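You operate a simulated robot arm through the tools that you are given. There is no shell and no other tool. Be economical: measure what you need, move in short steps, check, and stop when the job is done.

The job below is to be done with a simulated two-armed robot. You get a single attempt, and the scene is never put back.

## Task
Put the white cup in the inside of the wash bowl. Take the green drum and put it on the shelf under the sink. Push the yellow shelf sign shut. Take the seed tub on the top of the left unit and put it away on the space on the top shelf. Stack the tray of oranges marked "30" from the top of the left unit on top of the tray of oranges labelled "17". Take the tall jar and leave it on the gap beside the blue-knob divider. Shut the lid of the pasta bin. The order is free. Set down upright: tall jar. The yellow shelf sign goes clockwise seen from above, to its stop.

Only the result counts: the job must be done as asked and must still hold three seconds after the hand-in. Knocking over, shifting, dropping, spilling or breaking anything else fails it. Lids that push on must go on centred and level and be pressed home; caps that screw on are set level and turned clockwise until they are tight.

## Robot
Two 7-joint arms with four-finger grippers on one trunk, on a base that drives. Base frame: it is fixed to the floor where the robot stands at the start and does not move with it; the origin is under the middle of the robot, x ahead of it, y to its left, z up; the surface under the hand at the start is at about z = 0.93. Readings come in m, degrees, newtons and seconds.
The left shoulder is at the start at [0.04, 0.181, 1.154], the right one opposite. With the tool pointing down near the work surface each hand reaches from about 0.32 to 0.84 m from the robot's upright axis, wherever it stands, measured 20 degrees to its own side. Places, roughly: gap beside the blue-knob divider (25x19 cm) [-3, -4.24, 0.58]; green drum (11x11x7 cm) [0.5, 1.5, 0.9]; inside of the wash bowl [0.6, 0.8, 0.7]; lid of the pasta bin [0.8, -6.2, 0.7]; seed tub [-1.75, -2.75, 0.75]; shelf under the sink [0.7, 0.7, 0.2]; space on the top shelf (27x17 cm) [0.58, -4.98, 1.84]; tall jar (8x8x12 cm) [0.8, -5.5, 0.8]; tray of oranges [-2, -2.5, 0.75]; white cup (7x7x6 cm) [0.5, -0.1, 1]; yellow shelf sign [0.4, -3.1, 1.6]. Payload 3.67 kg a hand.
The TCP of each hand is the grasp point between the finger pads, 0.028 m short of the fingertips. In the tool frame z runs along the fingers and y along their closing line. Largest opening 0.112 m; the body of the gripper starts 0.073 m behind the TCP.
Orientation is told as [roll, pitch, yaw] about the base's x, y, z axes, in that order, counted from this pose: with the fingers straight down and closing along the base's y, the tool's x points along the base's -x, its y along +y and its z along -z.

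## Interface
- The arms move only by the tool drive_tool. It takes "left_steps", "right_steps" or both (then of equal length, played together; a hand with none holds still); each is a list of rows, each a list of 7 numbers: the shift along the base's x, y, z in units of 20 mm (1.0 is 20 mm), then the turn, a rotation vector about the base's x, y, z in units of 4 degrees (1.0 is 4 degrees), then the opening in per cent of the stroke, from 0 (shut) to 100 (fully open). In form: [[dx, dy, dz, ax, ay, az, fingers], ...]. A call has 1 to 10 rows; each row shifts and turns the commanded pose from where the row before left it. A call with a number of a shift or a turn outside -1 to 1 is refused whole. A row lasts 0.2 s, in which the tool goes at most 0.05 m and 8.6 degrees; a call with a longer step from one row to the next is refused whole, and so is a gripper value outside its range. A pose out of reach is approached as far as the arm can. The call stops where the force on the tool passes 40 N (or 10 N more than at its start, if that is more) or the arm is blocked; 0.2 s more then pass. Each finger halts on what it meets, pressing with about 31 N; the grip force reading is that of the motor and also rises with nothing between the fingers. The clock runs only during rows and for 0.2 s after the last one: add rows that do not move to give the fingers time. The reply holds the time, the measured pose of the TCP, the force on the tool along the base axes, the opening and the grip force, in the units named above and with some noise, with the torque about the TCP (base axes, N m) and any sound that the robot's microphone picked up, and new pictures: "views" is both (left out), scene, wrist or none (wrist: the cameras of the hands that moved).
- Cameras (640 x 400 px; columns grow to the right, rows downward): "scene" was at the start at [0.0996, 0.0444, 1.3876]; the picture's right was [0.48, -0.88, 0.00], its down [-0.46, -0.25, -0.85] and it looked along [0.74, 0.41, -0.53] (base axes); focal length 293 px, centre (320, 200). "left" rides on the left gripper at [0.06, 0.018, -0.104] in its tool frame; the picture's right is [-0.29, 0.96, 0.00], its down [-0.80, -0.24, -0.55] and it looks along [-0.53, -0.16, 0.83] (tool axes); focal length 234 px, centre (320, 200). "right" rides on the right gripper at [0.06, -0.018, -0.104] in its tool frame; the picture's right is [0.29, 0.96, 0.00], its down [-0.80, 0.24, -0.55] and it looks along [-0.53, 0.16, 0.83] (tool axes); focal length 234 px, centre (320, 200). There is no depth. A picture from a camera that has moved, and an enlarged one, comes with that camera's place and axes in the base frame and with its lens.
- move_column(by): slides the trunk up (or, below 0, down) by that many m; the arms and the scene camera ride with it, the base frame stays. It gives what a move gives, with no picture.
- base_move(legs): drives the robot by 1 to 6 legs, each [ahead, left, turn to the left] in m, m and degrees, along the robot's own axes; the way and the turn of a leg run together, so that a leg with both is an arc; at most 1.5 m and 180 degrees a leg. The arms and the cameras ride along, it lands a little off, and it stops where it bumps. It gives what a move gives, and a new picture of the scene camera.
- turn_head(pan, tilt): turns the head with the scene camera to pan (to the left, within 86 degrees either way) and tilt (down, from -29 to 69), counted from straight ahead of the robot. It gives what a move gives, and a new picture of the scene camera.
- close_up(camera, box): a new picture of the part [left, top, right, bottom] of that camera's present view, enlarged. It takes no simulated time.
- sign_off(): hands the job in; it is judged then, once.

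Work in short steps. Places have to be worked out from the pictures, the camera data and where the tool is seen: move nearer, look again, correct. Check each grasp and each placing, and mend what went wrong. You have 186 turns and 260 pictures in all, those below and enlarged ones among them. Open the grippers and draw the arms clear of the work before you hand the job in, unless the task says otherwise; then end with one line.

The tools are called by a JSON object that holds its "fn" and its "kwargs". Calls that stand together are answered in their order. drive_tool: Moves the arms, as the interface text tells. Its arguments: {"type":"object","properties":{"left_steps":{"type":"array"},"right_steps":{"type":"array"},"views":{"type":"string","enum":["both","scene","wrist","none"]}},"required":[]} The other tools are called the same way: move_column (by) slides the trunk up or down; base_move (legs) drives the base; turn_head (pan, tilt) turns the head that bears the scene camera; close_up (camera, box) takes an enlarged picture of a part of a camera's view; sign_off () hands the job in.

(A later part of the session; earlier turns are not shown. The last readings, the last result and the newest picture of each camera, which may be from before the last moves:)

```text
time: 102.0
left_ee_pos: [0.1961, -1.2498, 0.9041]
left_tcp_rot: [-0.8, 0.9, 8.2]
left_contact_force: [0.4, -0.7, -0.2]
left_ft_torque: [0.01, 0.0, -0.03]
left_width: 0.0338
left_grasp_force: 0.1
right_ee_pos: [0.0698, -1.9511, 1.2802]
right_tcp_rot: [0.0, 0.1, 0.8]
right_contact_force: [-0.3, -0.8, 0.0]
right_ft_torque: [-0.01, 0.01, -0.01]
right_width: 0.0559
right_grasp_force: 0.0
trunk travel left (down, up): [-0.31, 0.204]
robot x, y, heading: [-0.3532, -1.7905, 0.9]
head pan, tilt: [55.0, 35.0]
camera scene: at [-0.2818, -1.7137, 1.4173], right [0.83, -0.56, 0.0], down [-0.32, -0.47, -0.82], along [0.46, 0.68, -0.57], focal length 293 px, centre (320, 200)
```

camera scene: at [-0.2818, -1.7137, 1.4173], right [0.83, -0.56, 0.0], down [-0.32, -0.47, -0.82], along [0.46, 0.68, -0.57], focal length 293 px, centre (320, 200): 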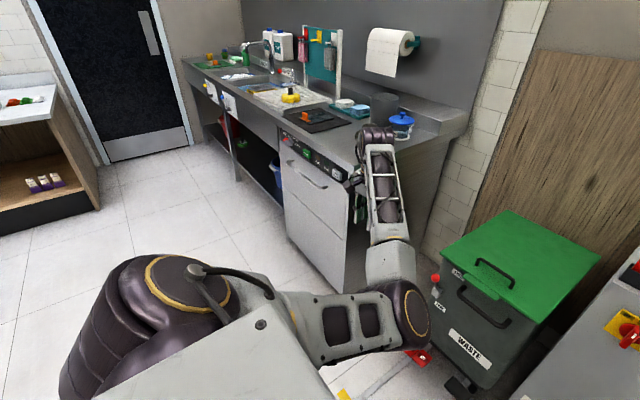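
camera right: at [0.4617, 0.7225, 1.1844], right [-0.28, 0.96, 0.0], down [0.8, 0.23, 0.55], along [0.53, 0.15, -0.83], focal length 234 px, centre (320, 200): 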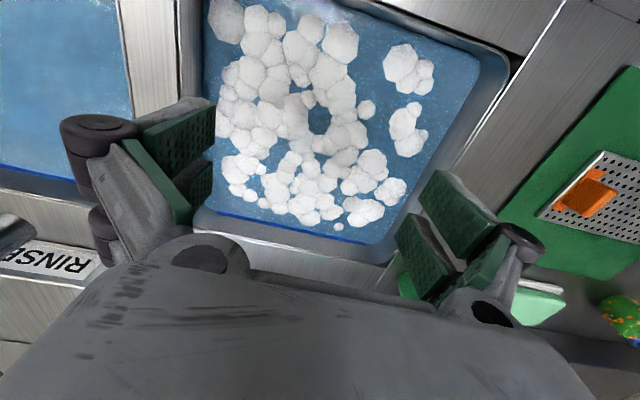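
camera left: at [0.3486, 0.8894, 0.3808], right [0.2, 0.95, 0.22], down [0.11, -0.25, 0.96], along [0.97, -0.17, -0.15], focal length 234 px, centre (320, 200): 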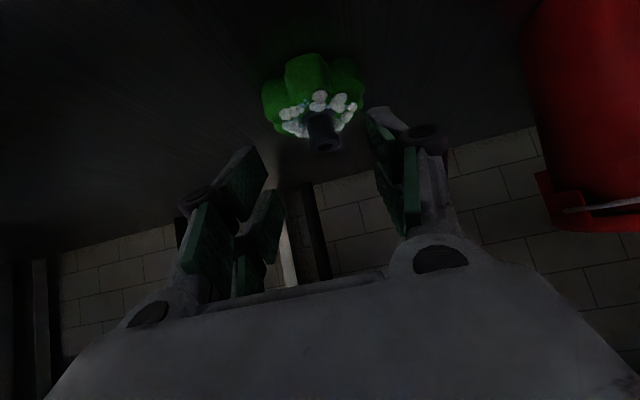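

It moved freely. I'll keep raising and moving outward so the elbow can come around.

{"fn": "drive_tool", "kwargs": {"left_steps": [[-0.3, 0.5, 1, 0, 0, -0.5, 30], [-0.3, 0.5, 1, 0, 0, -0.5, 30], [-0.3, 0.5, 1, 0, 0, -0.5, 30], [-0.3, 0.5, 1, 0, 0, -0.5, 30], [-0.3, 0, 1, 0, 0, 0, 30], [-0.3, 0, 1, 0, 0, 0, 30], [-0.3, 0, 1, 0, 0, 0, 30], [-0.3, 0, 1, 0, 0, 0, 30], [-0.3, 0, 1, 0, 0, 0, 30], [-0.3, 0, 1, 0, 0, 0, 30]], "views": "none"}}

{"fn": "drive_tool", "kwargs": {"left_steps": [[0, 0, 1, 0, 0, 0, 30], [0, 0, 1, 0, 0, 0, 30], [0, 0, 1, 0, 0, 0, 30], [0, 0, 1, 0, 0, 0, 30], [0, 0, 1, 0, 0, 0, 30], [0, 0, 1, 0, 0, 0, 30], [0, 0, 1, 0, 0, 0, 30]], "views": "scene"}}

```text
time: 104.2
left_ee_pos: [0.1368, -1.2102, 1.1077]
left_tcp_rot: [-0.8, 0.9, 0.3]
left_contact_force: [-0.2, -0.6, 0.7]
left_ft_torque: [-0.02, 0.01, -0.03]
left_width: 0.0333
left_grasp_force: 0.0
right_ee_pos: [0.0704, -1.9521, 1.2801]
right_tcp_rot: [0.0, 0.0, 0.7]
right_contact_force: [0.4, 0.2, -1.5]
right_ft_torque: [0.04, 0.01, 0.02]
right_width: 0.0562
right_grasp_force: 0.0
trunk travel left (down, up): [-0.31, 0.204]
robot x, y, heading: [-0.3552, -1.7885, 1.0]
head pan, tilt: [55.0, 35.0]
```

```text
time: 105.8
left_ee_pos: [0.1361, -1.2102, 1.2453]
left_tcp_rot: [-0.8, 0.9, 0.2]
left_contact_force: [-0.4, 0.5, 0.1]
left_ft_torque: [-0.02, 0.01, 0.02]
left_width: 0.0338
left_grasp_force: 0.1
right_ee_pos: [0.0696, -1.9519, 1.2799]
right_tcp_rot: [0.1, -0.1, 0.8]
right_contact_force: [-0.1, -0.2, 0.7]
right_ft_torque: [0.01, 0.01, -0.01]
right_width: 0.056
right_grasp_force: 0.0
trunk travel left (down, up): [-0.31, 0.204]
robot x, y, heading: [-0.3541, -1.7865, 1.0]
head pan, tilt: [55.0, 35.0]
camera scene: at [-0.2826, -1.7144, 1.4174], right [0.83, -0.56, 0.0], down [-0.32, -0.47, -0.82], along [0.46, 0.68, -0.57], focal length 293 px, centre (320, 200)
```

scene: 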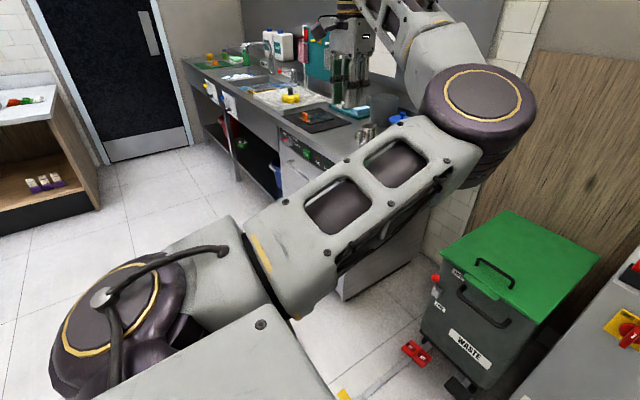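

The left elbow is still on the inside. I'll try passing the arm through near-full extension to the side, where the aisle is free, so it can come back elbow-out.

{"fn": "drive_tool", "kwargs": {"left_steps": [[-0.5, 1, 0, 0, 0, 0, 30], [-0.5, 1, 0, 0, 0, 0, 30], [-0.5, 1, 0, 0, 0, 0, 30], [-0.5, 1, 0, 0, 0, 0, 30], [-0.5, 1, 0, 0, 0, 0, 30], [-0.5, 1, 0, 0, 0, 0, 30], [-0.5, 1, 0, 0, 0, 0, 30], [-0.5, 1, 0, 0, 0, 0, 30], [-0.5, 1, 0, 0, 0, 0, 30], [-0.5, 1, 0, 0, 0, 0, 30]], "views": "none"}}

{"fn": "drive_tool", "kwargs": {"left_steps": [[-0.5, 1, 0, 0, 0, 0, 30], [-0.5, 1, 0, 0, 0, 0, 30], [-0.5, 1, 0, 0, 0, 0, 30], [-0.5, 1, 0, 0, 0, 0, 30], [-0.5, 1, -0.5, 0, 0, 0, 30], [-0.5, 1, -1, 0, 0, 0, 30], [-0.5, 0, -1, 0, 0, 0, 30], [-0.5, 0, -1, 0, 0, 0, 30], [-0.5, 0, -1, 0, 0, 0, 30], [-0.5, 0, -1, 0, 0, 0, 30]], "views": "scene"}}

```text
time: 108.0
left_ee_pos: [0.0365, -1.0063, 1.2432]
left_tcp_rot: [-0.9, 0.9, 0.2]
left_contact_force: [0.2, 0.0, -0.7]
left_ft_torque: [0.01, 0.01, 0.01]
left_width: 0.0336
left_grasp_force: 0.1
right_ee_pos: [0.0695, -1.9494, 1.2804]
right_tcp_rot: [0.0, 0.1, 0.7]
right_contact_force: [0.4, 0.8, -0.1]
right_ft_torque: [-0.03, -0.02, 0.02]
right_width: 0.0559
right_grasp_force: 0.0
trunk travel left (down, up): [-0.31, 0.204]
robot x, y, heading: [-0.3517, -1.7879, 0.5]
head pan, tilt: [55.0, 35.0]
```

```text
time: 110.2
left_ee_pos: [-0.0631, -0.89, 1.1348]
left_tcp_rot: [-0.9, 0.9, 0.2]
left_contact_force: [0.1, -0.6, 0.2]
left_ft_torque: [0.01, 0.02, -0.02]
left_width: 0.0335
left_grasp_force: 0.0
right_ee_pos: [0.0713, -1.9511, 1.278]
right_tcp_rot: [0.0, 0.1, 0.7]
right_contact_force: [-0.7, 0.1, -0.4]
right_ft_torque: [-0.04, 0.0, 0.0]
right_width: 0.0559
right_grasp_force: 0.1
trunk travel left (down, up): [-0.31, 0.204]
robot x, y, heading: [-0.3507, -1.7878, 1.1]
head pan, tilt: [55.0, 35.0]
camera scene: at [-0.2813, -1.7134, 1.4173], right [0.83, -0.56, 0.0], down [-0.32, -0.47, -0.82], along [0.46, 0.68, -0.57], focal length 293 px, centre (320, 200)
```

scene: 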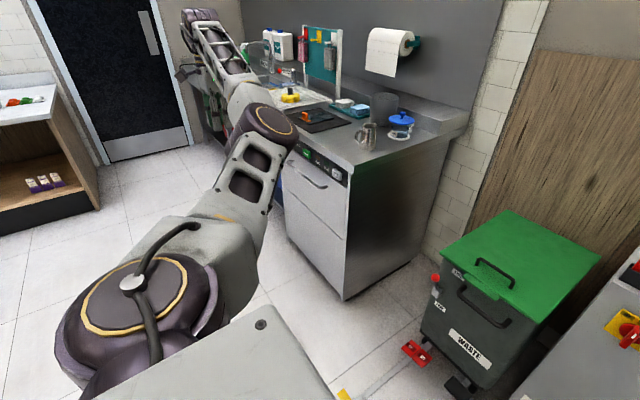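

The arm is almost straight now. I'll bring the hand back along a more rearward, lower path to coax the elbow outward.

{"fn": "drive_tool", "kwargs": {"left_steps": [[-1, 0, -0.5, 0, 0, 0, 30], [-1, 0, -0.5, 0, 0, 0, 30], [-1, -0.3, -0.5, 0, 0, 0, 30], [-0.8, -0.5, -0.5, 0, 0, 0, 30], [-0.5, -1, 0, 0, 0, 0, 30], [0, -1, 0, 0, 0, 0, 30], [0, -1, 0, 0, 0, 0, 30], [0, -1, 0, 0, 0, 0, 30], [0, -1, 0, 0, 0, 0, 30], [0, -1, 0, 0, 0, 0, 30]], "views": "scene"}}

```text
time: 112.4
left_ee_pos: [-0.1508, -1.0264, 1.0956]
left_tcp_rot: [-0.9, 0.9, 0.3]
left_contact_force: [0.0, -0.3, 0.5]
left_ft_torque: [0.01, -0.01, -0.02]
left_width: 0.0334
left_grasp_force: 0.0
right_ee_pos: [0.0705, -1.9522, 1.2797]
right_tcp_rot: [0.1, 0.0, 0.9]
right_contact_force: [-0.6, 0.4, 0.5]
right_ft_torque: [-0.01, 0.03, -0.01]
right_width: 0.056
right_grasp_force: 0.0
trunk travel left (down, up): [-0.31, 0.204]
robot x, y, heading: [-0.3508, -1.7915, 1.0]
head pan, tilt: [55.0, 35.0]
camera scene: at [-0.2818, -1.7148, 1.4174], right [0.83, -0.56, 0.0], down [-0.32, -0.47, -0.82], along [0.46, 0.68, -0.57], focal length 293 px, centre (320, 200)
```

scene: 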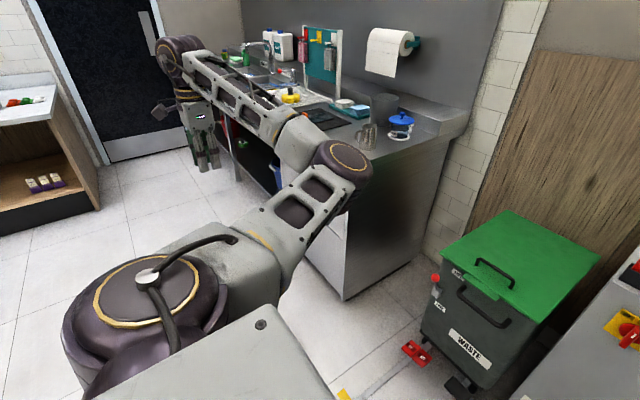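

The elbow stays inside, which is workable. I'll park the left hand about where it started and use the right arm as the main one. Now back to the sign: I'll park and drive further right.

{"fn": "drive_tool", "kwargs": {"left_steps": [[0.3, -1, 1, 0, 0, 0, 30], [0.3, -1, 1, 0, 0, 0, 30], [0.3, -1, 1, 0, 0, 0, 30], [0.3, -1, 1, 0, 0, 0, 30], [0.3, -1, 1, 0, 0, 0, 30], [0.3, -1, 1, 0, 0, 0, 30], [0.3, -1, 1, 0, 0, 0, 30], [0.3, -1, 1, 0, 0, 0, 30], [0, -1, 0, 0, 0, 0, 30], [0, -1, 0, 0, 0, 0, 30]], "views": "none"}}

{"fn": "turn_head", "kwargs": {"pan": -45, "tilt": 0}}

```text
time: 114.6
left_ee_pos: [-0.1023, -1.227, 1.254]
left_tcp_rot: [-0.8, 0.9, 0.2]
left_contact_force: [-0.2, 0.2, 0.3]
left_ft_torque: [0.0, -0.05, 0.03]
left_width: 0.0336
left_grasp_force: 0.1
right_ee_pos: [0.0699, -1.9527, 1.2793]
right_tcp_rot: [0.1, -0.1, 0.7]
right_contact_force: [0.6, -0.4, 0.8]
right_ft_torque: [0.04, -0.01, 0.01]
right_width: 0.0562
right_grasp_force: 0.1
trunk travel left (down, up): [-0.31, 0.204]
robot x, y, heading: [-0.3515, -1.7888, 0.7]
head pan, tilt: [55.0, 35.0]
```

```text
time: 116.4
left_ee_pos: [-0.103, -1.2264, 1.2539]
left_tcp_rot: [-0.9, 0.9, 0.2]
left_contact_force: [1.0, -0.2, 1.1]
left_ft_torque: [-0.03, -0.01, 0.0]
left_width: 0.0335
left_grasp_force: 0.1
right_ee_pos: [0.0693, -1.9511, 1.2798]
right_tcp_rot: [0.0, 0.0, 0.7]
right_contact_force: [0.2, 0.1, 0.0]
right_ft_torque: [0.02, -0.01, 0.0]
right_width: 0.056
right_grasp_force: 0.0
trunk travel left (down, up): [-0.31, 0.204]
robot x, y, heading: [-0.3509, -1.7872, 0.9]
head pan, tilt: [-45.0, 0.0]
camera scene: at [-0.2669, -1.8495, 1.4735], right [-0.7, -0.72, 0.0], down [0.0, 0.0, -1.0], along [0.72, -0.7, 0.0], focal length 293 px, centre (320, 200)
```

scene: 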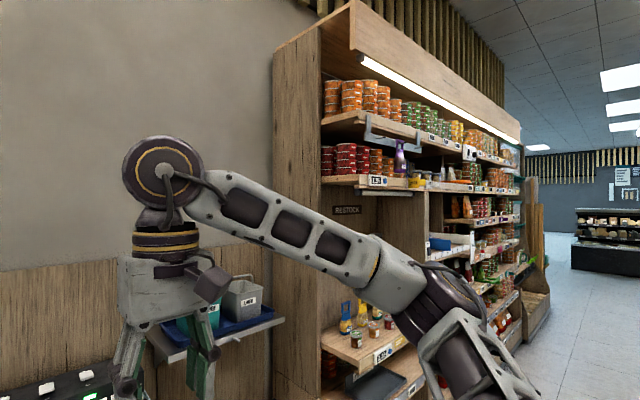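

I'll zoom in on the shelf area where the yellow sign should be.

{"fn": "close_up", "kwargs": {"camera": "scene", "box": [320, 90, 530, 220]}}

```text
3.05 times, centred on (425, 155) of scene
camera zoom: at [-0.2669, -1.8495, 1.4735], right [-0.7, -0.72, 0.0], down [0.0, 0.0, -1.0], along [0.72, -0.7, 0.0], focal length 893 px, centre (0, 337)
```

zoom: 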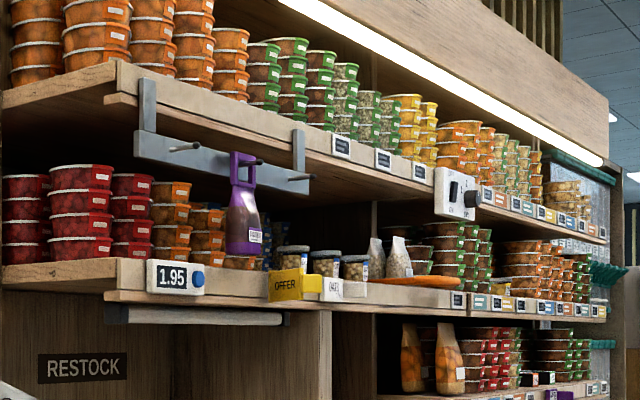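

The yellow "OFFER" sign sits on the lower shelf edge. I'll drive right to stand in front of it and look from there.

{"fn": "base_move", "kwargs": {"legs": [[-0.1, -1.0, 0]]}}

{"fn": "turn_head", "kwargs": {"pan": -10, "tilt": -5}}

```text
time: 121.7
left_ee_pos: [-0.1887, -2.2175, 1.2546]
left_tcp_rot: [-0.8, 1.0, -0.6]
left_contact_force: [0.1, -0.3, 0.7]
left_ft_torque: [-0.03, -0.03, -0.02]
left_width: 0.0336
left_grasp_force: 0.0
right_ee_pos: [-0.0259, -2.9448, 1.2796]
right_tcp_rot: [0.0, -0.1, 0.0]
right_contact_force: [0.4, -0.1, -0.1]
right_ft_torque: [-0.02, 0.02, 0.01]
right_width: 0.0561
right_grasp_force: 0.1
trunk travel left (down, up): [-0.31, 0.204]
robot x, y, heading: [-0.4441, -2.7766, 0.1]
head pan, tilt: [-45.0, 0.0]
camera scene: at [-0.3622, -2.8382, 1.4735], right [-0.71, -0.71, 0.0], down [0.0, 0.0, -1.0], along [0.71, -0.71, 0.0], focal length 293 px, centre (320, 200)
```

scene: 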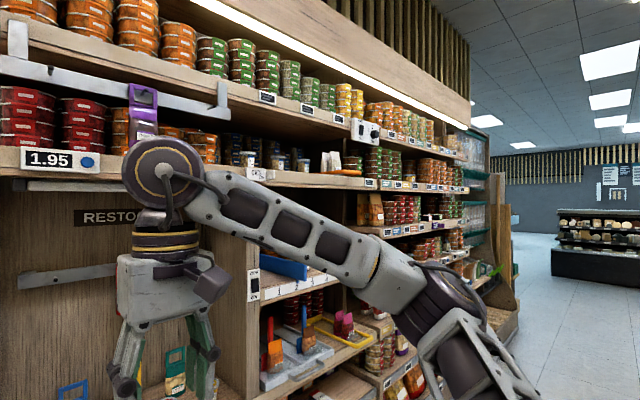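

```text
time: 122.7
left_ee_pos: [-0.1885, -2.2176, 1.2541]
left_tcp_rot: [-0.9, 0.9, -0.6]
left_contact_force: [0.0, -0.4, 0.5]
left_ft_torque: [-0.02, 0.02, -0.02]
left_width: 0.0336
left_grasp_force: 0.1
right_ee_pos: [-0.0255, -2.9457, 1.2803]
right_tcp_rot: [0.0, 0.0, 0.0]
right_contact_force: [-0.4, -1.1, 0.3]
right_ft_torque: [-0.01, -0.04, 0.01]
right_width: 0.0561
right_grasp_force: 0.0
trunk travel left (down, up): [-0.31, 0.204]
robot x, y, heading: [-0.4489, -2.7783, 0.4]
head pan, tilt: [-10.0, -5.0]
camera scene: at [-0.3397, -2.7898, 1.4812], right [-0.18, -0.98, 0.0], down [0.09, -0.02, -1.0], along [0.98, -0.17, 0.09], focal length 293 px, centre (320, 200)
```

scene: 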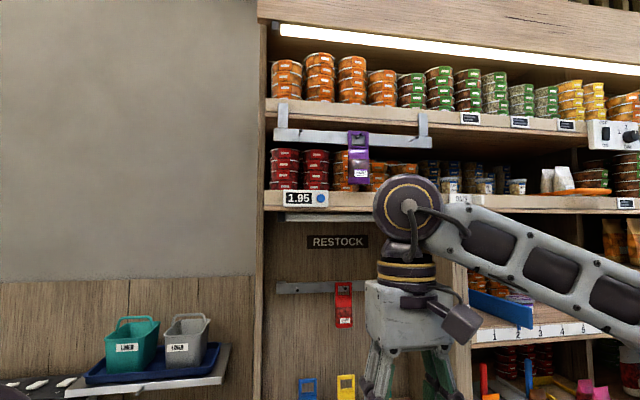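

The right arm hides the sign, so I'll lower the right hand out of the view.

{"fn": "drive_tool", "kwargs": {"right_steps": [[0, 0, -1, 0, 0, 0, 50], [0, 0, -1, 0, 0, 0, 50], [0, 0, -1, 0, 0, 0, 50], [0, 0, -1, 0, 0, 0, 50], [0, 0, -1, 0, 0, 0, 50], [0, 0, -1, 0, 0, 0, 50], [0, 0, -1, 0, 0, 0, 50], [0, 0, -1, 0, 0, 0, 50], [0, 0, -1, 0, 0, 0, 50], [0, 0, -1, 0, 0, 0, 50]], "views": "none"}}

{"fn": "move_column", "kwargs": {"by": 0.15}}

{"fn": "turn_head", "kwargs": {"pan": -25, "tilt": 10}}

```text
time: 124.9
left_ee_pos: [-0.1891, -2.2175, 1.2548]
left_tcp_rot: [-0.8, 0.9, -0.6]
left_contact_force: [0.1, -0.2, -0.4]
left_ft_torque: [0.01, 0.02, 0.02]
left_width: 0.0335
left_grasp_force: 0.0
right_ee_pos: [-0.0276, -2.9459, 1.078]
right_tcp_rot: [0.1, 0.0, -0.1]
right_contact_force: [0.0, -0.1, -0.1]
right_ft_torque: [0.01, 0.01, 0.01]
right_width: 0.0558
right_grasp_force: 0.0
trunk travel left (down, up): [-0.31, 0.204]
robot x, y, heading: [-0.4479, -2.7754, 0.0]
head pan, tilt: [-10.0, -5.0]
```

```text
time: 126.6
left_ee_pos: [-0.1883, -2.2179, 1.4056]
left_tcp_rot: [-1.0, 0.9, -0.6]
left_contact_force: [-0.5, -0.2, -0.3]
left_ft_torque: [0.02, 0.03, -0.02]
left_width: 0.034
left_grasp_force: 0.1
right_ee_pos: [-0.028, -2.9459, 1.23]
right_tcp_rot: [0.0, 0.0, -0.1]
right_contact_force: [-0.5, -0.2, -0.5]
right_ft_torque: [0.02, 0.02, 0.04]
right_width: 0.056
right_grasp_force: 0.1
trunk travel left (down, up): [-0.46, 0.054]
robot x, y, heading: [-0.4443, -2.7793, -0.1]
head pan, tilt: [-10.0, -5.0]
```

```text
time: 127.4
left_ee_pos: [-0.1886, -2.2172, 1.4056]
left_tcp_rot: [-1.0, 0.8, -0.5]
left_contact_force: [0.2, 0.6, 0.2]
left_ft_torque: [0.0, -0.01, 0.01]
left_width: 0.0336
left_grasp_force: 0.0
right_ee_pos: [-0.0277, -2.946, 1.2294]
right_tcp_rot: [-0.1, 0.1, 0.0]
right_contact_force: [-0.1, 0.4, 0.2]
right_ft_torque: [-0.04, -0.03, 0.01]
right_width: 0.0559
right_grasp_force: 0.0
trunk travel left (down, up): [-0.46, 0.054]
robot x, y, heading: [-0.4527, -2.7715, 0.0]
head pan, tilt: [-25.0, 10.0]
camera scene: at [-0.3414, -2.8139, 1.6084], right [-0.42, -0.91, 0.0], down [-0.16, 0.07, -0.98], along [0.89, -0.42, -0.17], focal length 293 px, centre (320, 200)
```

scene: 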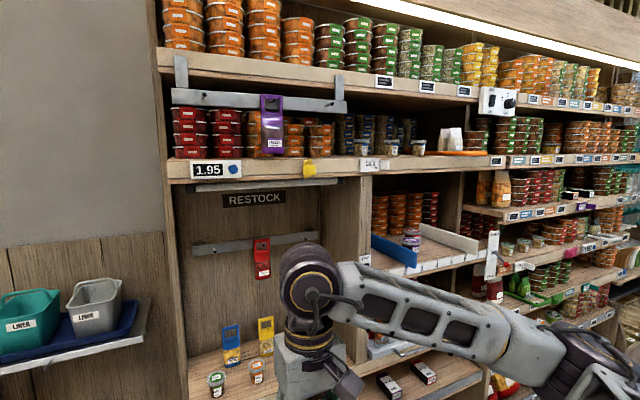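

{"fn": "close_up", "kwargs": {"camera": "scene", "box": [250, 120, 430, 220]}}

```text
3.56 times, centred on (340, 170) of scene
camera zoom: at [-0.3414, -2.8139, 1.6084], right [-0.42, -0.91, 0.0], down [-0.16, 0.07, -0.98], along [0.89, -0.42, -0.17], focal length 1042 px, centre (249, 307)
```

zoom: 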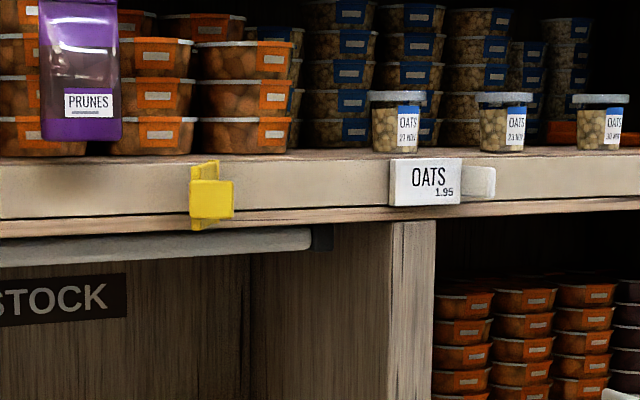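

The sign is a flag standing out from the shelf face at about (0.40, -3.13, 1.555), with a tab at its free end. Clockwise from above means pushing that end toward +y until it lies along the shelf. I'll turn the right hand to point forward with fingers closed, to the right of the sign.

{"fn": "drive_tool", "kwargs": {"right_steps": [[0.4, -0.6, 0.6, 0, -1, 0, 0], [0.4, -0.6, 0.6, 0, -1, 0, 0], [0.4, -0.6, 0.6, 0, -1, 0, 0], [0.4, -0.6, 0.6, 0, -1, 0, 0], [0.4, -0.6, 0.6, 0, -1, 0, 0], [0.4, -0.6, 0.6, 0, -1, 0, 0], [0.4, -0.6, 0.6, 0, -1, 0, 0], [0.4, -0.6, 0.6, 0, -1, 0, 0], [0.4, -0.6, 0.6, 0, -1, 0, 0], [0.4, -0.6, 0.6, 0, -1, 0, 0]], "views": "none"}}

{"fn": "drive_tool", "kwargs": {"right_steps": [[0.4, -0.6, 0.7, 0, -1, 0, 0], [0.4, -0.6, 0.7, 0, -1, 0, 0], [0.4, -0.6, 0.7, 0, -1, 0, 0], [0.4, -0.6, 0.7, 0, -1, 0, 0], [0.4, -0.6, 0.7, 0, -1, 0, 0], [0.4, -0.6, 0.7, 0, -1, 0, 0], [0.4, -0.6, 0.7, 0, -1, 0, 0], [0.4, -0.6, 0.7, 0, -1, 0, 0], [0.2, 0, 0.7, 0, -1, 0, 0], [0.2, 0, 0.7, 0, -1, 0, 0]], "views": "scene"}}

```text
time: 129.6
left_ee_pos: [-0.1889, -2.2181, 1.4056]
left_tcp_rot: [-0.8, 0.9, -0.7]
left_contact_force: [-0.8, 0.2, -0.7]
left_ft_torque: [-0.03, -0.02, -0.01]
left_width: 0.0335
left_grasp_force: 0.0
right_ee_pos: [0.051, -3.0662, 1.3506]
right_tcp_rot: [0.1, -39.9, -0.1]
right_contact_force: [0.8, -0.4, 0.3]
right_ft_torque: [-0.02, 0.01, -0.02]
right_width: 0.0004
right_grasp_force: 31.1
trunk travel left (down, up): [-0.46, 0.054]
robot x, y, heading: [-0.4461, -2.777, -0.0]
head pan, tilt: [-25.0, 10.0]
```

```text
time: 131.8
left_ee_pos: [-0.1898, -2.2164, 1.4051]
left_tcp_rot: [-0.9, 1.0, -0.6]
left_contact_force: [-0.7, -0.5, 0.3]
left_ft_torque: [-0.01, -0.02, -0.01]
left_width: 0.0338
left_grasp_force: 0.0
right_ee_pos: [0.1237, -3.1627, 1.4902]
right_tcp_rot: [0.5, -80.0, -0.6]
right_contact_force: [0.5, 0.6, -0.1]
right_ft_torque: [0.0, 0.0, 0.0]
right_width: 0.0001
right_grasp_force: 30.9
trunk travel left (down, up): [-0.46, 0.054]
robot x, y, heading: [-0.4464, -2.7727, 0.0]
head pan, tilt: [-25.0, 10.0]
camera scene: at [-0.3417, -2.814, 1.6084], right [-0.42, -0.91, 0.0], down [-0.16, 0.07, -0.98], along [0.89, -0.42, -0.17], focal length 293 px, centre (320, 200)
```

scene: 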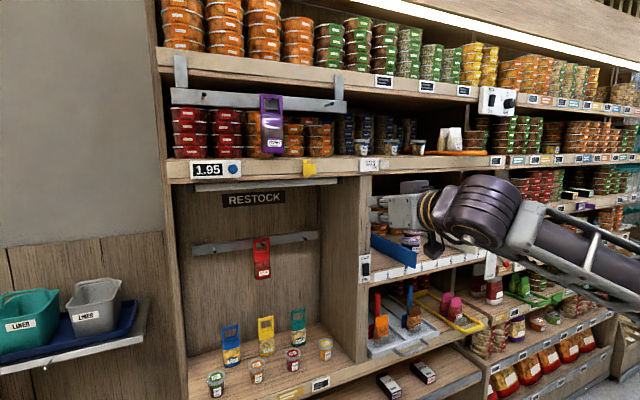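

The hand is level beneath and to the right of the sign. I'll bring it up to the sign's height, staying to its right, and look with the wrist camera.

{"fn": "drive_tool", "kwargs": {"right_steps": [[0.3, -0.6, 0.8, 0, -1, 0, 0], [0.3, -0.6, 0.8, 0, -1, 0, 0], [0.5, -0.5, 0.8, 0, -0.5, 0, 0], [0.5, -0.5, 0.8, 0, 0, 0, 0], [0.5, 0, 0, 0, 0, 0, 0], [0.5, 0, 0, 0, 0, 0, 0]]}}

{"fn": "close_up", "kwargs": {"camera": "scene", "box": [250, 120, 430, 230]}}

```text
time: 133.2
left_ee_pos: [-0.1881, -2.2166, 1.4048]
left_tcp_rot: [-0.8, 1.0, -0.6]
left_contact_force: [0.0, -0.4, 1.0]
left_ft_torque: [0.0, -0.01, -0.02]
left_width: 0.034
left_grasp_force: 0.0
right_ee_pos: [0.1777, -3.2072, 1.5546]
right_tcp_rot: [54.8, -89.9, -54.7]
right_contact_force: [0.1, -0.3, -0.3]
right_ft_torque: [-0.01, 0.02, 0.01]
right_width: 0.0
right_grasp_force: 30.8
trunk travel left (down, up): [-0.46, 0.054]
robot x, y, heading: [-0.448, -2.7753, 0.0]
head pan, tilt: [-25.0, 10.0]
camera scene: at [-0.3408, -2.8139, 1.6083], right [-0.42, -0.91, 0.0], down [-0.16, 0.07, -0.98], along [0.89, -0.42, -0.17], focal length 293 px, centre (320, 200)
camera right: at [0.0726, -3.2251, 1.4936], right [0.0, 0.96, -0.29], down [-0.55, 0.24, 0.8], along [0.83, 0.16, 0.53], focal length 234 px, centre (320, 200)
```

scene: 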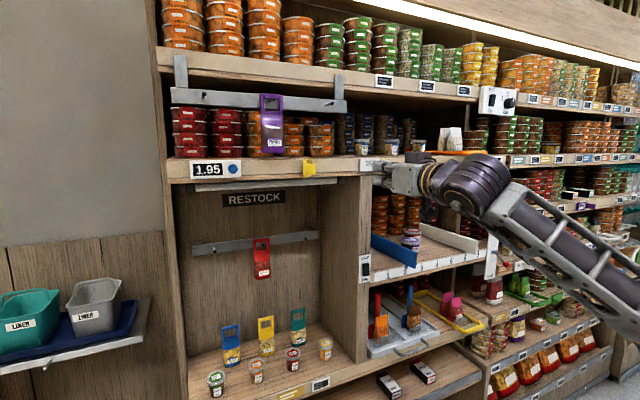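
right: 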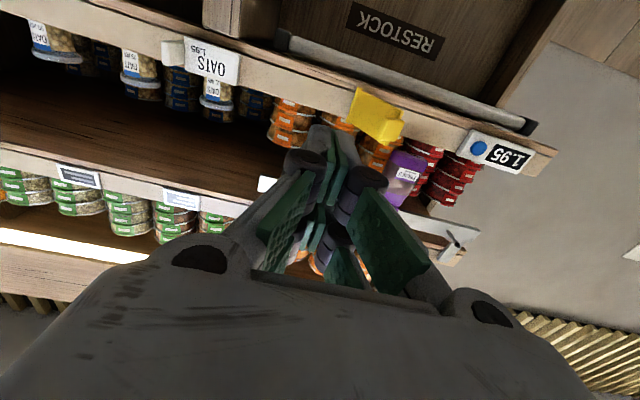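

```text
3.56 times, centred on (340, 175) of scene
camera zoom: at [-0.3408, -2.8139, 1.6083], right [-0.42, -0.91, 0.0], down [-0.16, 0.07, -0.98], along [0.89, -0.42, -0.17], focal length 1042 px, centre (249, 289)
```

zoom: 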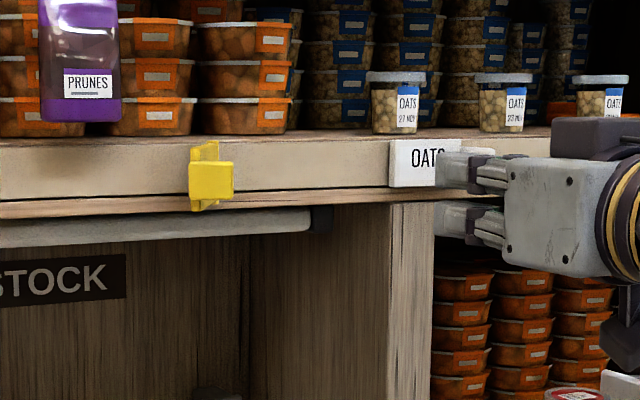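

The sign's tab is at about (0.36, -3.122, 1.55) and my fingertips are level with it and clear to the right. I'll advance so the tips reach x about 0.40, beside the flag.

{"fn": "drive_tool", "kwargs": {"right_steps": [[1, 0, 0, 0, 0, 0, 0], [1, 0, 0, 0, 0, 0, 0], [1, 0, 0, 0, 0, 0, 0], [1, 0, 0, 0, 0, 0, 0], [1, 0, 0, 0, 0, 0, 0], [1, 0, 0, 0, 0, 0, 0], [1, 0, 0, 0, 0, 0, 0], [1, 0, 0, 0, 0, 0, 0], [1, 0, 0, 0, 0, 0, 0], [0.6, 0, 0, 0, 0, 0, 0]], "views": "wrist"}}

{"fn": "close_up", "kwargs": {"camera": "scene", "box": [250, 120, 430, 230]}}

```text
time: 135.4
left_ee_pos: [-0.1876, -2.2183, 1.4059]
left_tcp_rot: [-0.9, 0.9, -0.6]
left_contact_force: [1.3, -0.4, -0.5]
left_ft_torque: [-0.02, 0.01, -0.01]
left_width: 0.0338
left_grasp_force: 0.0
right_ee_pos: [0.3687, -3.2053, 1.5541]
right_tcp_rot: [63.4, -89.9, -63.3]
right_contact_force: [0.2, -0.3, 0.0]
right_ft_torque: [0.01, 0.0, -0.04]
right_width: 0.0
right_grasp_force: 30.6
trunk travel left (down, up): [-0.46, 0.054]
robot x, y, heading: [-0.4467, -2.7735, 0.2]
head pan, tilt: [-25.0, 10.0]
camera right: at [0.264, -3.2228, 1.4936], right [0.0, 0.96, -0.29], down [-0.55, 0.24, 0.8], along [0.83, 0.16, 0.53], focal length 234 px, centre (320, 200)
```

right: 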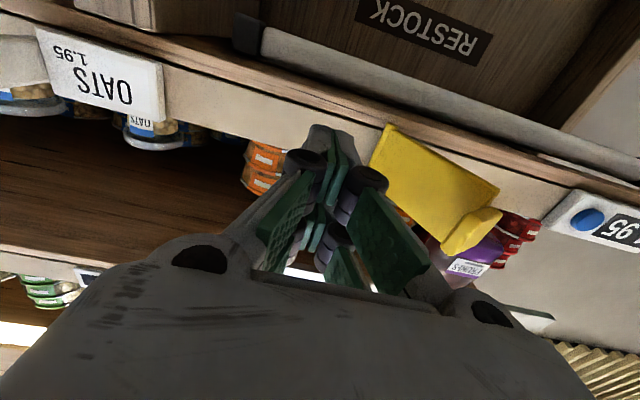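

```text
3.56 times, centred on (340, 175) of scene
camera zoom: at [-0.341, -2.8138, 1.6083], right [-0.42, -0.91, 0.0], down [-0.16, 0.07, -0.98], along [0.89, -0.42, -0.17], focal length 1042 px, centre (249, 289)
```

zoom: 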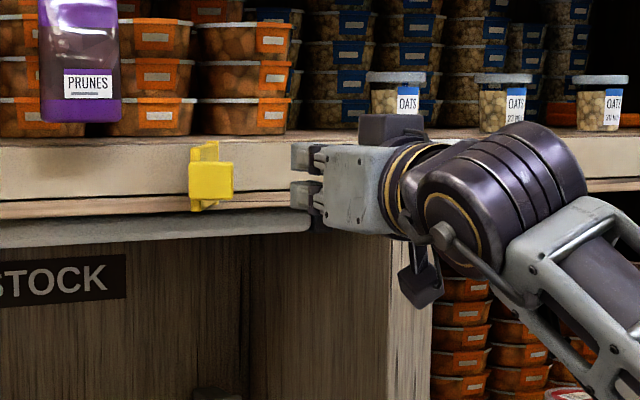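

The flag hinges at the shelf face, with the knob at the free end. I'll sweep toward +y along an arc.

{"fn": "drive_tool", "kwargs": {"right_steps": [[0, 1, 0, 0, 0, 0, 0], [0, 1, 0, 0, 0, 0, 0], [0, 1, 0, 0, 0, 0, 0], [0, 1, 0, 0, 0, 0, 0], [0, 1, 0, 0, 0, 0, 0], [0, 1, 0, 0, 0, 0, 0], [0, 0.8, 0, 0, 0, 0, 0], [0.3, 0.5, 0, 0, 0, 0, 0], [0.5, 0.4, 0, 0, 0, 0, 0]], "views": "wrist"}}

{"fn": "close_up", "kwargs": {"camera": "scene", "box": [230, 120, 410, 230]}}

```text
time: 137.4
left_ee_pos: [-0.1891, -2.2168, 1.4046]
left_tcp_rot: [-0.9, 1.0, -0.6]
left_contact_force: [-0.5, 0.4, -0.3]
left_ft_torque: [0.0, -0.03, -0.03]
left_width: 0.0337
left_grasp_force: 0.0
right_ee_pos: [0.3841, -3.0519, 1.5548]
right_tcp_rot: [74.7, -89.9, -74.6]
right_contact_force: [-0.1, -1.5, 0.2]
right_ft_torque: [0.01, -0.02, -0.02]
right_width: 0.0004
right_grasp_force: 30.7
trunk travel left (down, up): [-0.46, 0.054]
robot x, y, heading: [-0.4441, -2.7717, 0.1]
head pan, tilt: [-25.0, 10.0]
camera right: at [0.2796, -3.0693, 1.4942], right [0.0, 0.96, -0.29], down [-0.55, 0.24, 0.8], along [0.83, 0.16, 0.53], focal length 234 px, centre (320, 200)
```

right: 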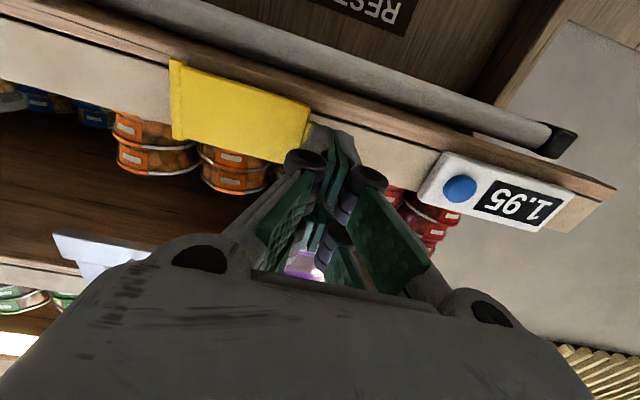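

```text
3.56 times, centred on (320, 175) of scene
camera zoom: at [-0.3409, -2.8132, 1.6084], right [-0.42, -0.91, 0.0], down [-0.16, 0.07, -0.98], along [0.89, -0.42, -0.17], focal length 1042 px, centre (320, 289)
```

zoom: 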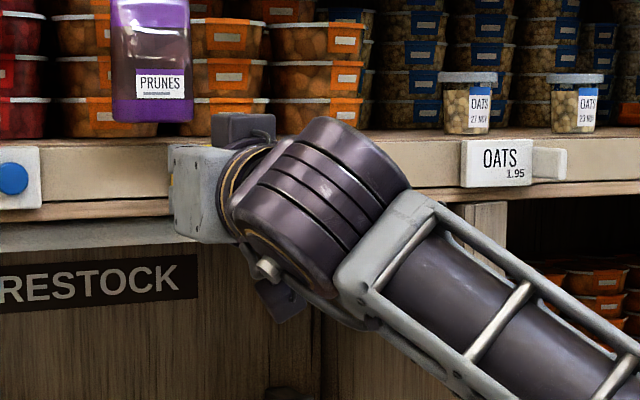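

The flag is nearly closed. I'll step back slightly, move the fingertips onto the flag's face, and press it home toward the shelf.

{"fn": "drive_tool", "kwargs": {"right_steps": [[-1, 0, 0, 0, 0, 0, 0], [-0.5, -1, 0, 0, 0, 0, 0], [0, -0.8, 0, 0, 0, 0, 0], [0.8, 0, 0, 0, 0, 0, 0], [0.8, 0, 0, 0, 0, 0, 0], [0.5, 0, 0, 0, 0, 0, 0], [0.5, 0, 0, 0, 0, 0, 0], [0.5, 0, 0, 0, 0, 0, 0], [0.3, 0, 0, 0, 0, 0, 0]], "views": "wrist"}}

```text
time: 139.4
left_ee_pos: [-0.1894, -2.2167, 1.4048]
left_tcp_rot: [-0.8, 0.9, -0.6]
left_contact_force: [-0.1, -0.1, -0.1]
left_ft_torque: [0.02, 0.02, -0.01]
left_width: 0.0337
left_grasp_force: 0.0
right_ee_pos: [0.4225, -3.0889, 1.5534]
right_tcp_rot: [83.7, -89.9, -83.6]
right_contact_force: [-0.1, -0.7, 0.0]
right_ft_torque: [-0.03, -0.01, 0.01]
right_width: 0.0
right_grasp_force: 35.9
trunk travel left (down, up): [-0.46, 0.054]
robot x, y, heading: [-0.4487, -2.7758, 0.0]
head pan, tilt: [-25.0, 10.0]
camera right: at [0.3174, -3.1062, 1.4936], right [0.0, 0.96, -0.29], down [-0.55, 0.24, 0.8], along [0.83, 0.16, 0.53], focal length 234 px, centre (320, 200)
```

right: 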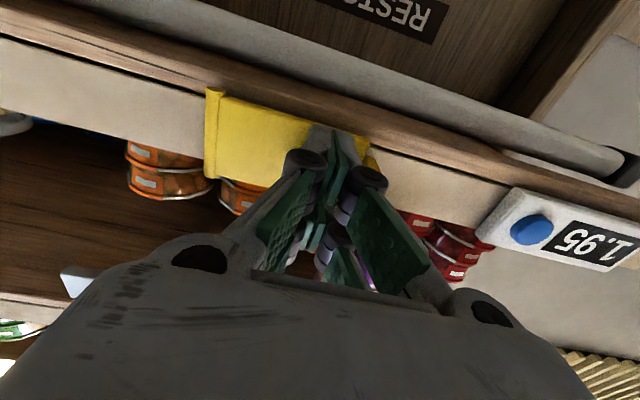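

There's still no resisting force, so I'll push a bit further until the stop.

{"fn": "drive_tool", "kwargs": {"right_steps": [[0.3, 0, 0, 0, 0, 0, 0], [0.3, 0, 0, 0, 0, 0, 0], [0.3, 0, 0, 0, 0, 0, 0], [0.3, 0, 0, 0, 0, 0, 0], [0.3, 0, 0, 0, 0, 0, 0], [0.3, 0, 0, 0, 0, 0, 0]], "views": "wrist"}}

```text
time: 139.9
left_ee_pos: [-0.1933, -2.2192, 1.4065]
left_tcp_rot: [-0.9, 0.7, -0.8]
left_contact_force: [0.4, -0.5, -0.5]
left_ft_torque: [0.02, 0.02, 0.0]
left_width: 0.0335
left_grasp_force: 0.0
right_ee_pos: [0.4231, -3.0888, 1.5542]
right_tcp_rot: [36.9, -89.8, -36.8]
right_contact_force: [-29.6, 0.9, -6.0]
right_ft_torque: [-0.03, -0.08, -0.02]
right_width: 0.0059
right_grasp_force: 35.3
trunk travel left (down, up): [-0.46, 0.054]
robot x, y, heading: [-0.4484, -2.7774, -0.5]
head pan, tilt: [-25.0, 10.0]
stopped in row 2 (right hand): the force on the tool passed its limit at 47 N (the readings are from after the stop); the commanded pose is now the measured one
camera right: at [0.3181, -3.1064, 1.4943], right [0.0, 0.96, -0.29], down [-0.55, 0.24, 0.8], along [0.83, 0.16, 0.53], focal length 234 px, centre (320, 200)
```

right: 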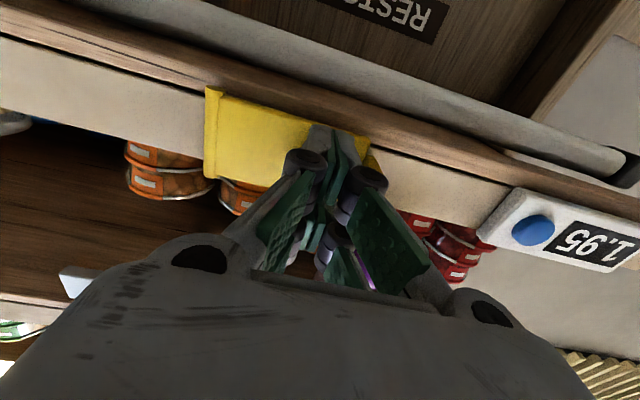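

It's against its stop at 47 N. I'll withdraw straight back and check the sign.

{"fn": "drive_tool", "kwargs": {"right_steps": [[-1, 0, 0, 0, 0, 0, 0], [-1, 0, 0, 0, 0, 0, 0], [-1, 0, 0, 0, 0, 0, 0], [-1, 0, 0, 0, 0, 0, 0], [-1, 0, 0, 0, 0, 0, 0], [-1, 0, 0, 0, 0, 0, 0], [-1, 0, 0, 0, 0, 0, 0], [-1, 0, 0, 0, 0, 0, 0], [-1, 0, 0, 0, 0, 0, 0], [-1, 0, 0, 0, 0, 0, 0]], "views": "wrist"}}

{"fn": "close_up", "kwargs": {"camera": "scene", "box": [230, 120, 410, 230]}}

```text
time: 142.1
left_ee_pos: [-0.1896, -2.2187, 1.4058]
left_tcp_rot: [-0.7, 0.9, -0.6]
left_contact_force: [-1.2, 0.7, 0.6]
left_ft_torque: [-0.02, 0.02, -0.02]
left_width: 0.0334
left_grasp_force: 0.0
right_ee_pos: [0.2303, -3.0896, 1.5513]
right_tcp_rot: [11.0, -89.6, -10.9]
right_contact_force: [-0.5, 0.1, 0.2]
right_ft_torque: [-0.02, 0.03, -0.02]
right_width: 0.0
right_grasp_force: 35.3
trunk travel left (down, up): [-0.46, 0.054]
robot x, y, heading: [-0.4468, -2.7728, -0.2]
head pan, tilt: [-25.0, 10.0]
camera right: at [0.1248, -3.1068, 1.492], right [0.0, 0.96, -0.29], down [-0.55, 0.24, 0.8], along [0.84, 0.16, 0.53], focal length 234 px, centre (320, 200)
```

right: 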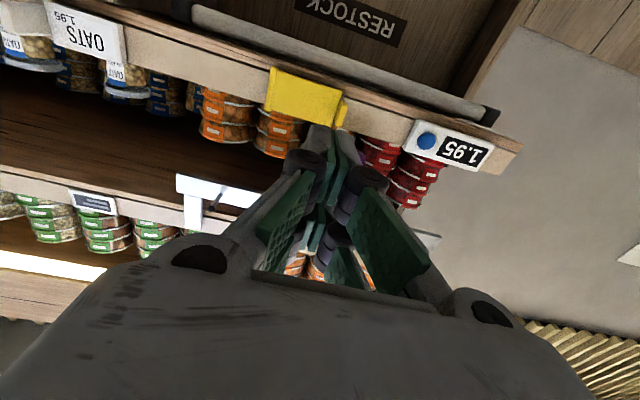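

```text
3.56 times, centred on (320, 175) of scene
camera zoom: at [-0.3431, -2.8144, 1.6084], right [-0.42, -0.91, 0.0], down [-0.16, 0.07, -0.98], along [0.89, -0.42, -0.17], focal length 1042 px, centre (320, 289)
```

zoom: 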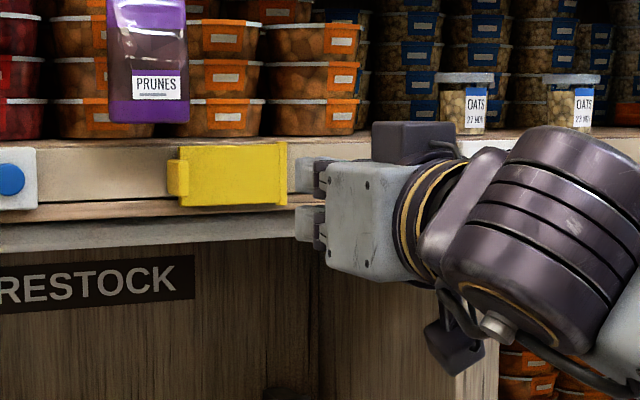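

The sign now lies flat along the shelf. I'll bring the right hand back to pointing down, close to the body, and then turn to the opposite side for the trays.

{"fn": "drive_tool", "kwargs": {"right_steps": [[-0.8, 0, -0.5, 0, 1, 0, 0], [-0.8, 0, -0.5, 0, 1, 0, 0], [-0.8, 0, -0.5, 0, 1, 0, 0], [-0.8, 0, -0.5, 0, 1, 0, 0], [-0.8, 0, -0.5, 0, 1, 0, 0], [-0.8, 0, -0.5, 0, 1, 0, 0], [-0.8, 0, -0.5, 0, 1, 0, 0], [-0.8, 0, -0.5, 0, 1, 0, 0], [-0.5, 0.3, -0.5, 0, 1, 0, 0], [-0.5, 0.3, -0.5, 0, 1, 0, 0]], "views": "none"}}

{"fn": "drive_tool", "kwargs": {"right_steps": [[-0.3, 0.5, -0.8, 0, 1, 0, 30], [-0.3, 0.5, -0.8, 0, 1, 0, 30], [-0.3, 0.5, -0.8, 0, 1, 0, 30], [-0.3, 0.5, -0.8, 0, 1, 0, 30], [-0.3, 0.5, -0.8, 0, 1, 0, 30], [-0.3, 0.5, -0.8, 0, 1, 0, 30], [0, 0, -0.8, 0, 1, 0, 30], [0, 0, -0.8, 0, 1, 0, 30], [0, 0, -0.8, 0, 1, 0, 30], [0, 0, -0.8, 0, 1, 0, 30]], "views": "none"}}

{"fn": "turn_head", "kwargs": {"pan": -86, "tilt": 20}}

```text
time: 144.3
left_ee_pos: [-0.1881, -2.2172, 1.4054]
left_tcp_rot: [-0.9, 0.9, -0.7]
left_contact_force: [-0.3, -0.3, 0.7]
left_ft_torque: [0.0, -0.03, -0.01]
left_width: 0.0334
left_grasp_force: 0.0
right_ee_pos: [0.0847, -3.0771, 1.4487]
right_tcp_rot: [-0.1, -49.6, -0.2]
right_contact_force: [-0.3, -0.1, -0.2]
right_ft_torque: [0.01, 0.03, 0.02]
right_width: 0.0
right_grasp_force: 36.2
trunk travel left (down, up): [-0.46, 0.054]
robot x, y, heading: [-0.4438, -2.7731, -0.3]
head pan, tilt: [-25.0, 10.0]
```

```text
time: 146.5
left_ee_pos: [-0.1882, -2.2186, 1.4063]
left_tcp_rot: [-0.8, 1.0, -0.8]
left_contact_force: [0.2, 0.2, 0.0]
left_ft_torque: [-0.01, -0.02, 0.02]
left_width: 0.0339
left_grasp_force: 0.1
right_ee_pos: [0.0483, -3.0165, 1.2898]
right_tcp_rot: [0.0, -9.5, 0.0]
right_contact_force: [1.5, -1.0, -0.2]
right_ft_torque: [-0.01, 0.0, 0.01]
right_width: 0.0335
right_grasp_force: 0.1
trunk travel left (down, up): [-0.46, 0.054]
robot x, y, heading: [-0.4434, -2.7748, 0.1]
head pan, tilt: [-25.0, 10.0]
```

```text
time: 147.8
left_ee_pos: [-0.1884, -2.2171, 1.4065]
left_tcp_rot: [-1.0, 0.9, -0.7]
left_contact_force: [-0.8, 1.3, 0.1]
left_ft_torque: [0.01, -0.03, 0.03]
left_width: 0.0339
left_grasp_force: 0.1
right_ee_pos: [0.0479, -3.0164, 1.2907]
right_tcp_rot: [0.1, -9.6, 0.0]
right_contact_force: [-0.3, 0.4, -1.0]
right_ft_torque: [-0.01, -0.01, 0.0]
right_width: 0.0338
right_grasp_force: 0.0
trunk travel left (down, up): [-0.46, 0.054]
robot x, y, heading: [-0.4469, -2.7785, -0.2]
head pan, tilt: [-85.9, 20.0]
camera scene: at [-0.4199, -2.8676, 1.5921], right [-1.0, -0.07, 0.0], down [-0.02, 0.34, -0.94], along [0.07, -0.94, -0.34], focal length 293 px, centre (320, 200)
```

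scene: 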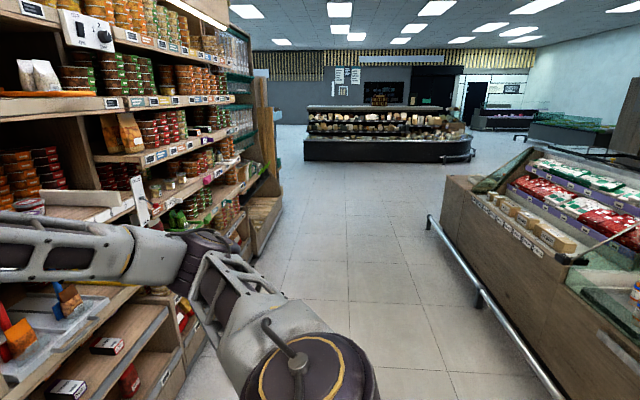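

The aisle is wide enough to turn in place. I'll back off 0.2 m and rotate to face the opposite unit.

{"fn": "base_move", "kwargs": {"legs": [[-0.2, 0, 0], [0, 0, 90], [0, 0, 90]]}}

{"fn": "turn_head", "kwargs": {"pan": -10, "tilt": 30}}

```text
time: 157.9
left_ee_pos: [-0.9075, -3.3328, 1.4047]
left_tcp_rot: [-0.8, 0.9, 179.2]
left_contact_force: [-0.2, 0.0, 0.9]
left_ft_torque: [0.0, -0.02, -0.01]
left_width: 0.0335
left_grasp_force: 0.0
right_ee_pos: [-1.1423, -2.5354, 1.2899]
right_tcp_rot: [-0.1, -9.6, 179.9]
right_contact_force: [0.2, 0.1, -0.1]
right_ft_torque: [0.02, 0.0, 0.01]
right_width: 0.0334
right_grasp_force: 0.2
trunk travel left (down, up): [-0.46, 0.054]
robot x, y, heading: [-0.6479, -2.7764, 179.9]
head pan, tilt: [-85.9, 20.0]
camera scene: at [-0.6734, -2.6815, 1.5921], right [1.0, 0.07, 0.0], down [0.02, -0.34, -0.94], along [-0.06, 0.94, -0.34], focal length 293 px, centre (320, 200)
```

scene: 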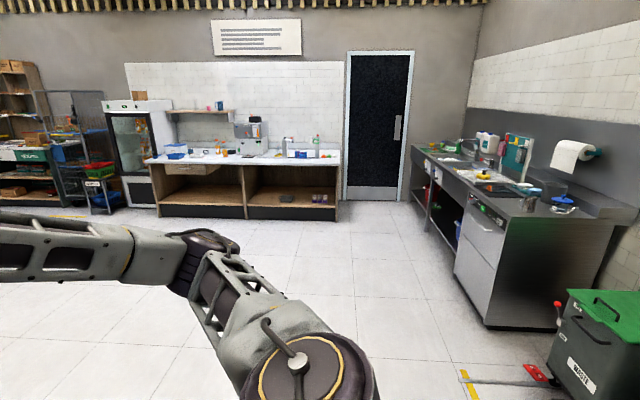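

```text
time: 159.4
left_ee_pos: [-0.9074, -3.3336, 1.4071]
left_tcp_rot: [-0.9, 0.9, 179.2]
left_contact_force: [0.7, 0.3, 0.7]
left_ft_torque: [-0.04, 0.01, 0.0]
left_width: 0.0338
left_grasp_force: 0.1
right_ee_pos: [-1.1424, -2.5359, 1.29]
right_tcp_rot: [0.0, -9.5, 179.9]
right_contact_force: [0.6, -0.1, 0.8]
right_ft_torque: [0.01, -0.02, -0.03]
right_width: 0.0333
right_grasp_force: 0.1
trunk travel left (down, up): [-0.46, 0.054]
robot x, y, heading: [-0.649, -2.7771, 180.0]
head pan, tilt: [-10.0, 30.0]
camera scene: at [-0.7561, -2.7584, 1.576], right [0.18, 0.98, 0.0], down [0.49, -0.09, -0.87], along [-0.85, 0.15, -0.5], focal length 293 px, centre (320, 200)
```

scene: 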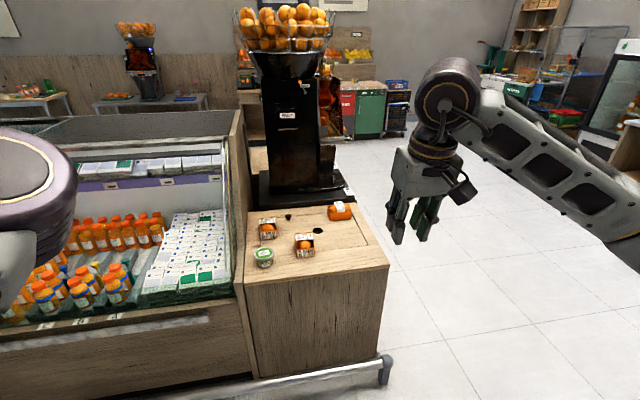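

This is the unit, with a juicer, two orange trays and a green-lidded tub on it. I'll zoom in.

{"fn": "close_up", "kwargs": {"camera": "scene", "box": [230, 180, 400, 290]}}

```text
3.64 times, centred on (315, 235) of scene
camera zoom: at [-0.7561, -2.7584, 1.576], right [0.18, 0.98, 0.0], down [0.49, -0.09, -0.87], along [-0.85, 0.15, -0.5], focal length 1066 px, centre (338, 73)
```

zoom: 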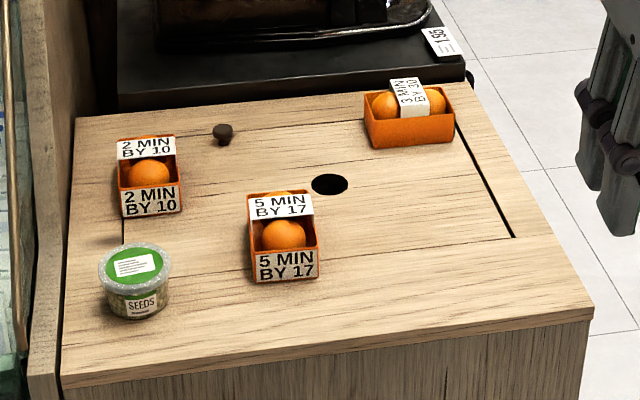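

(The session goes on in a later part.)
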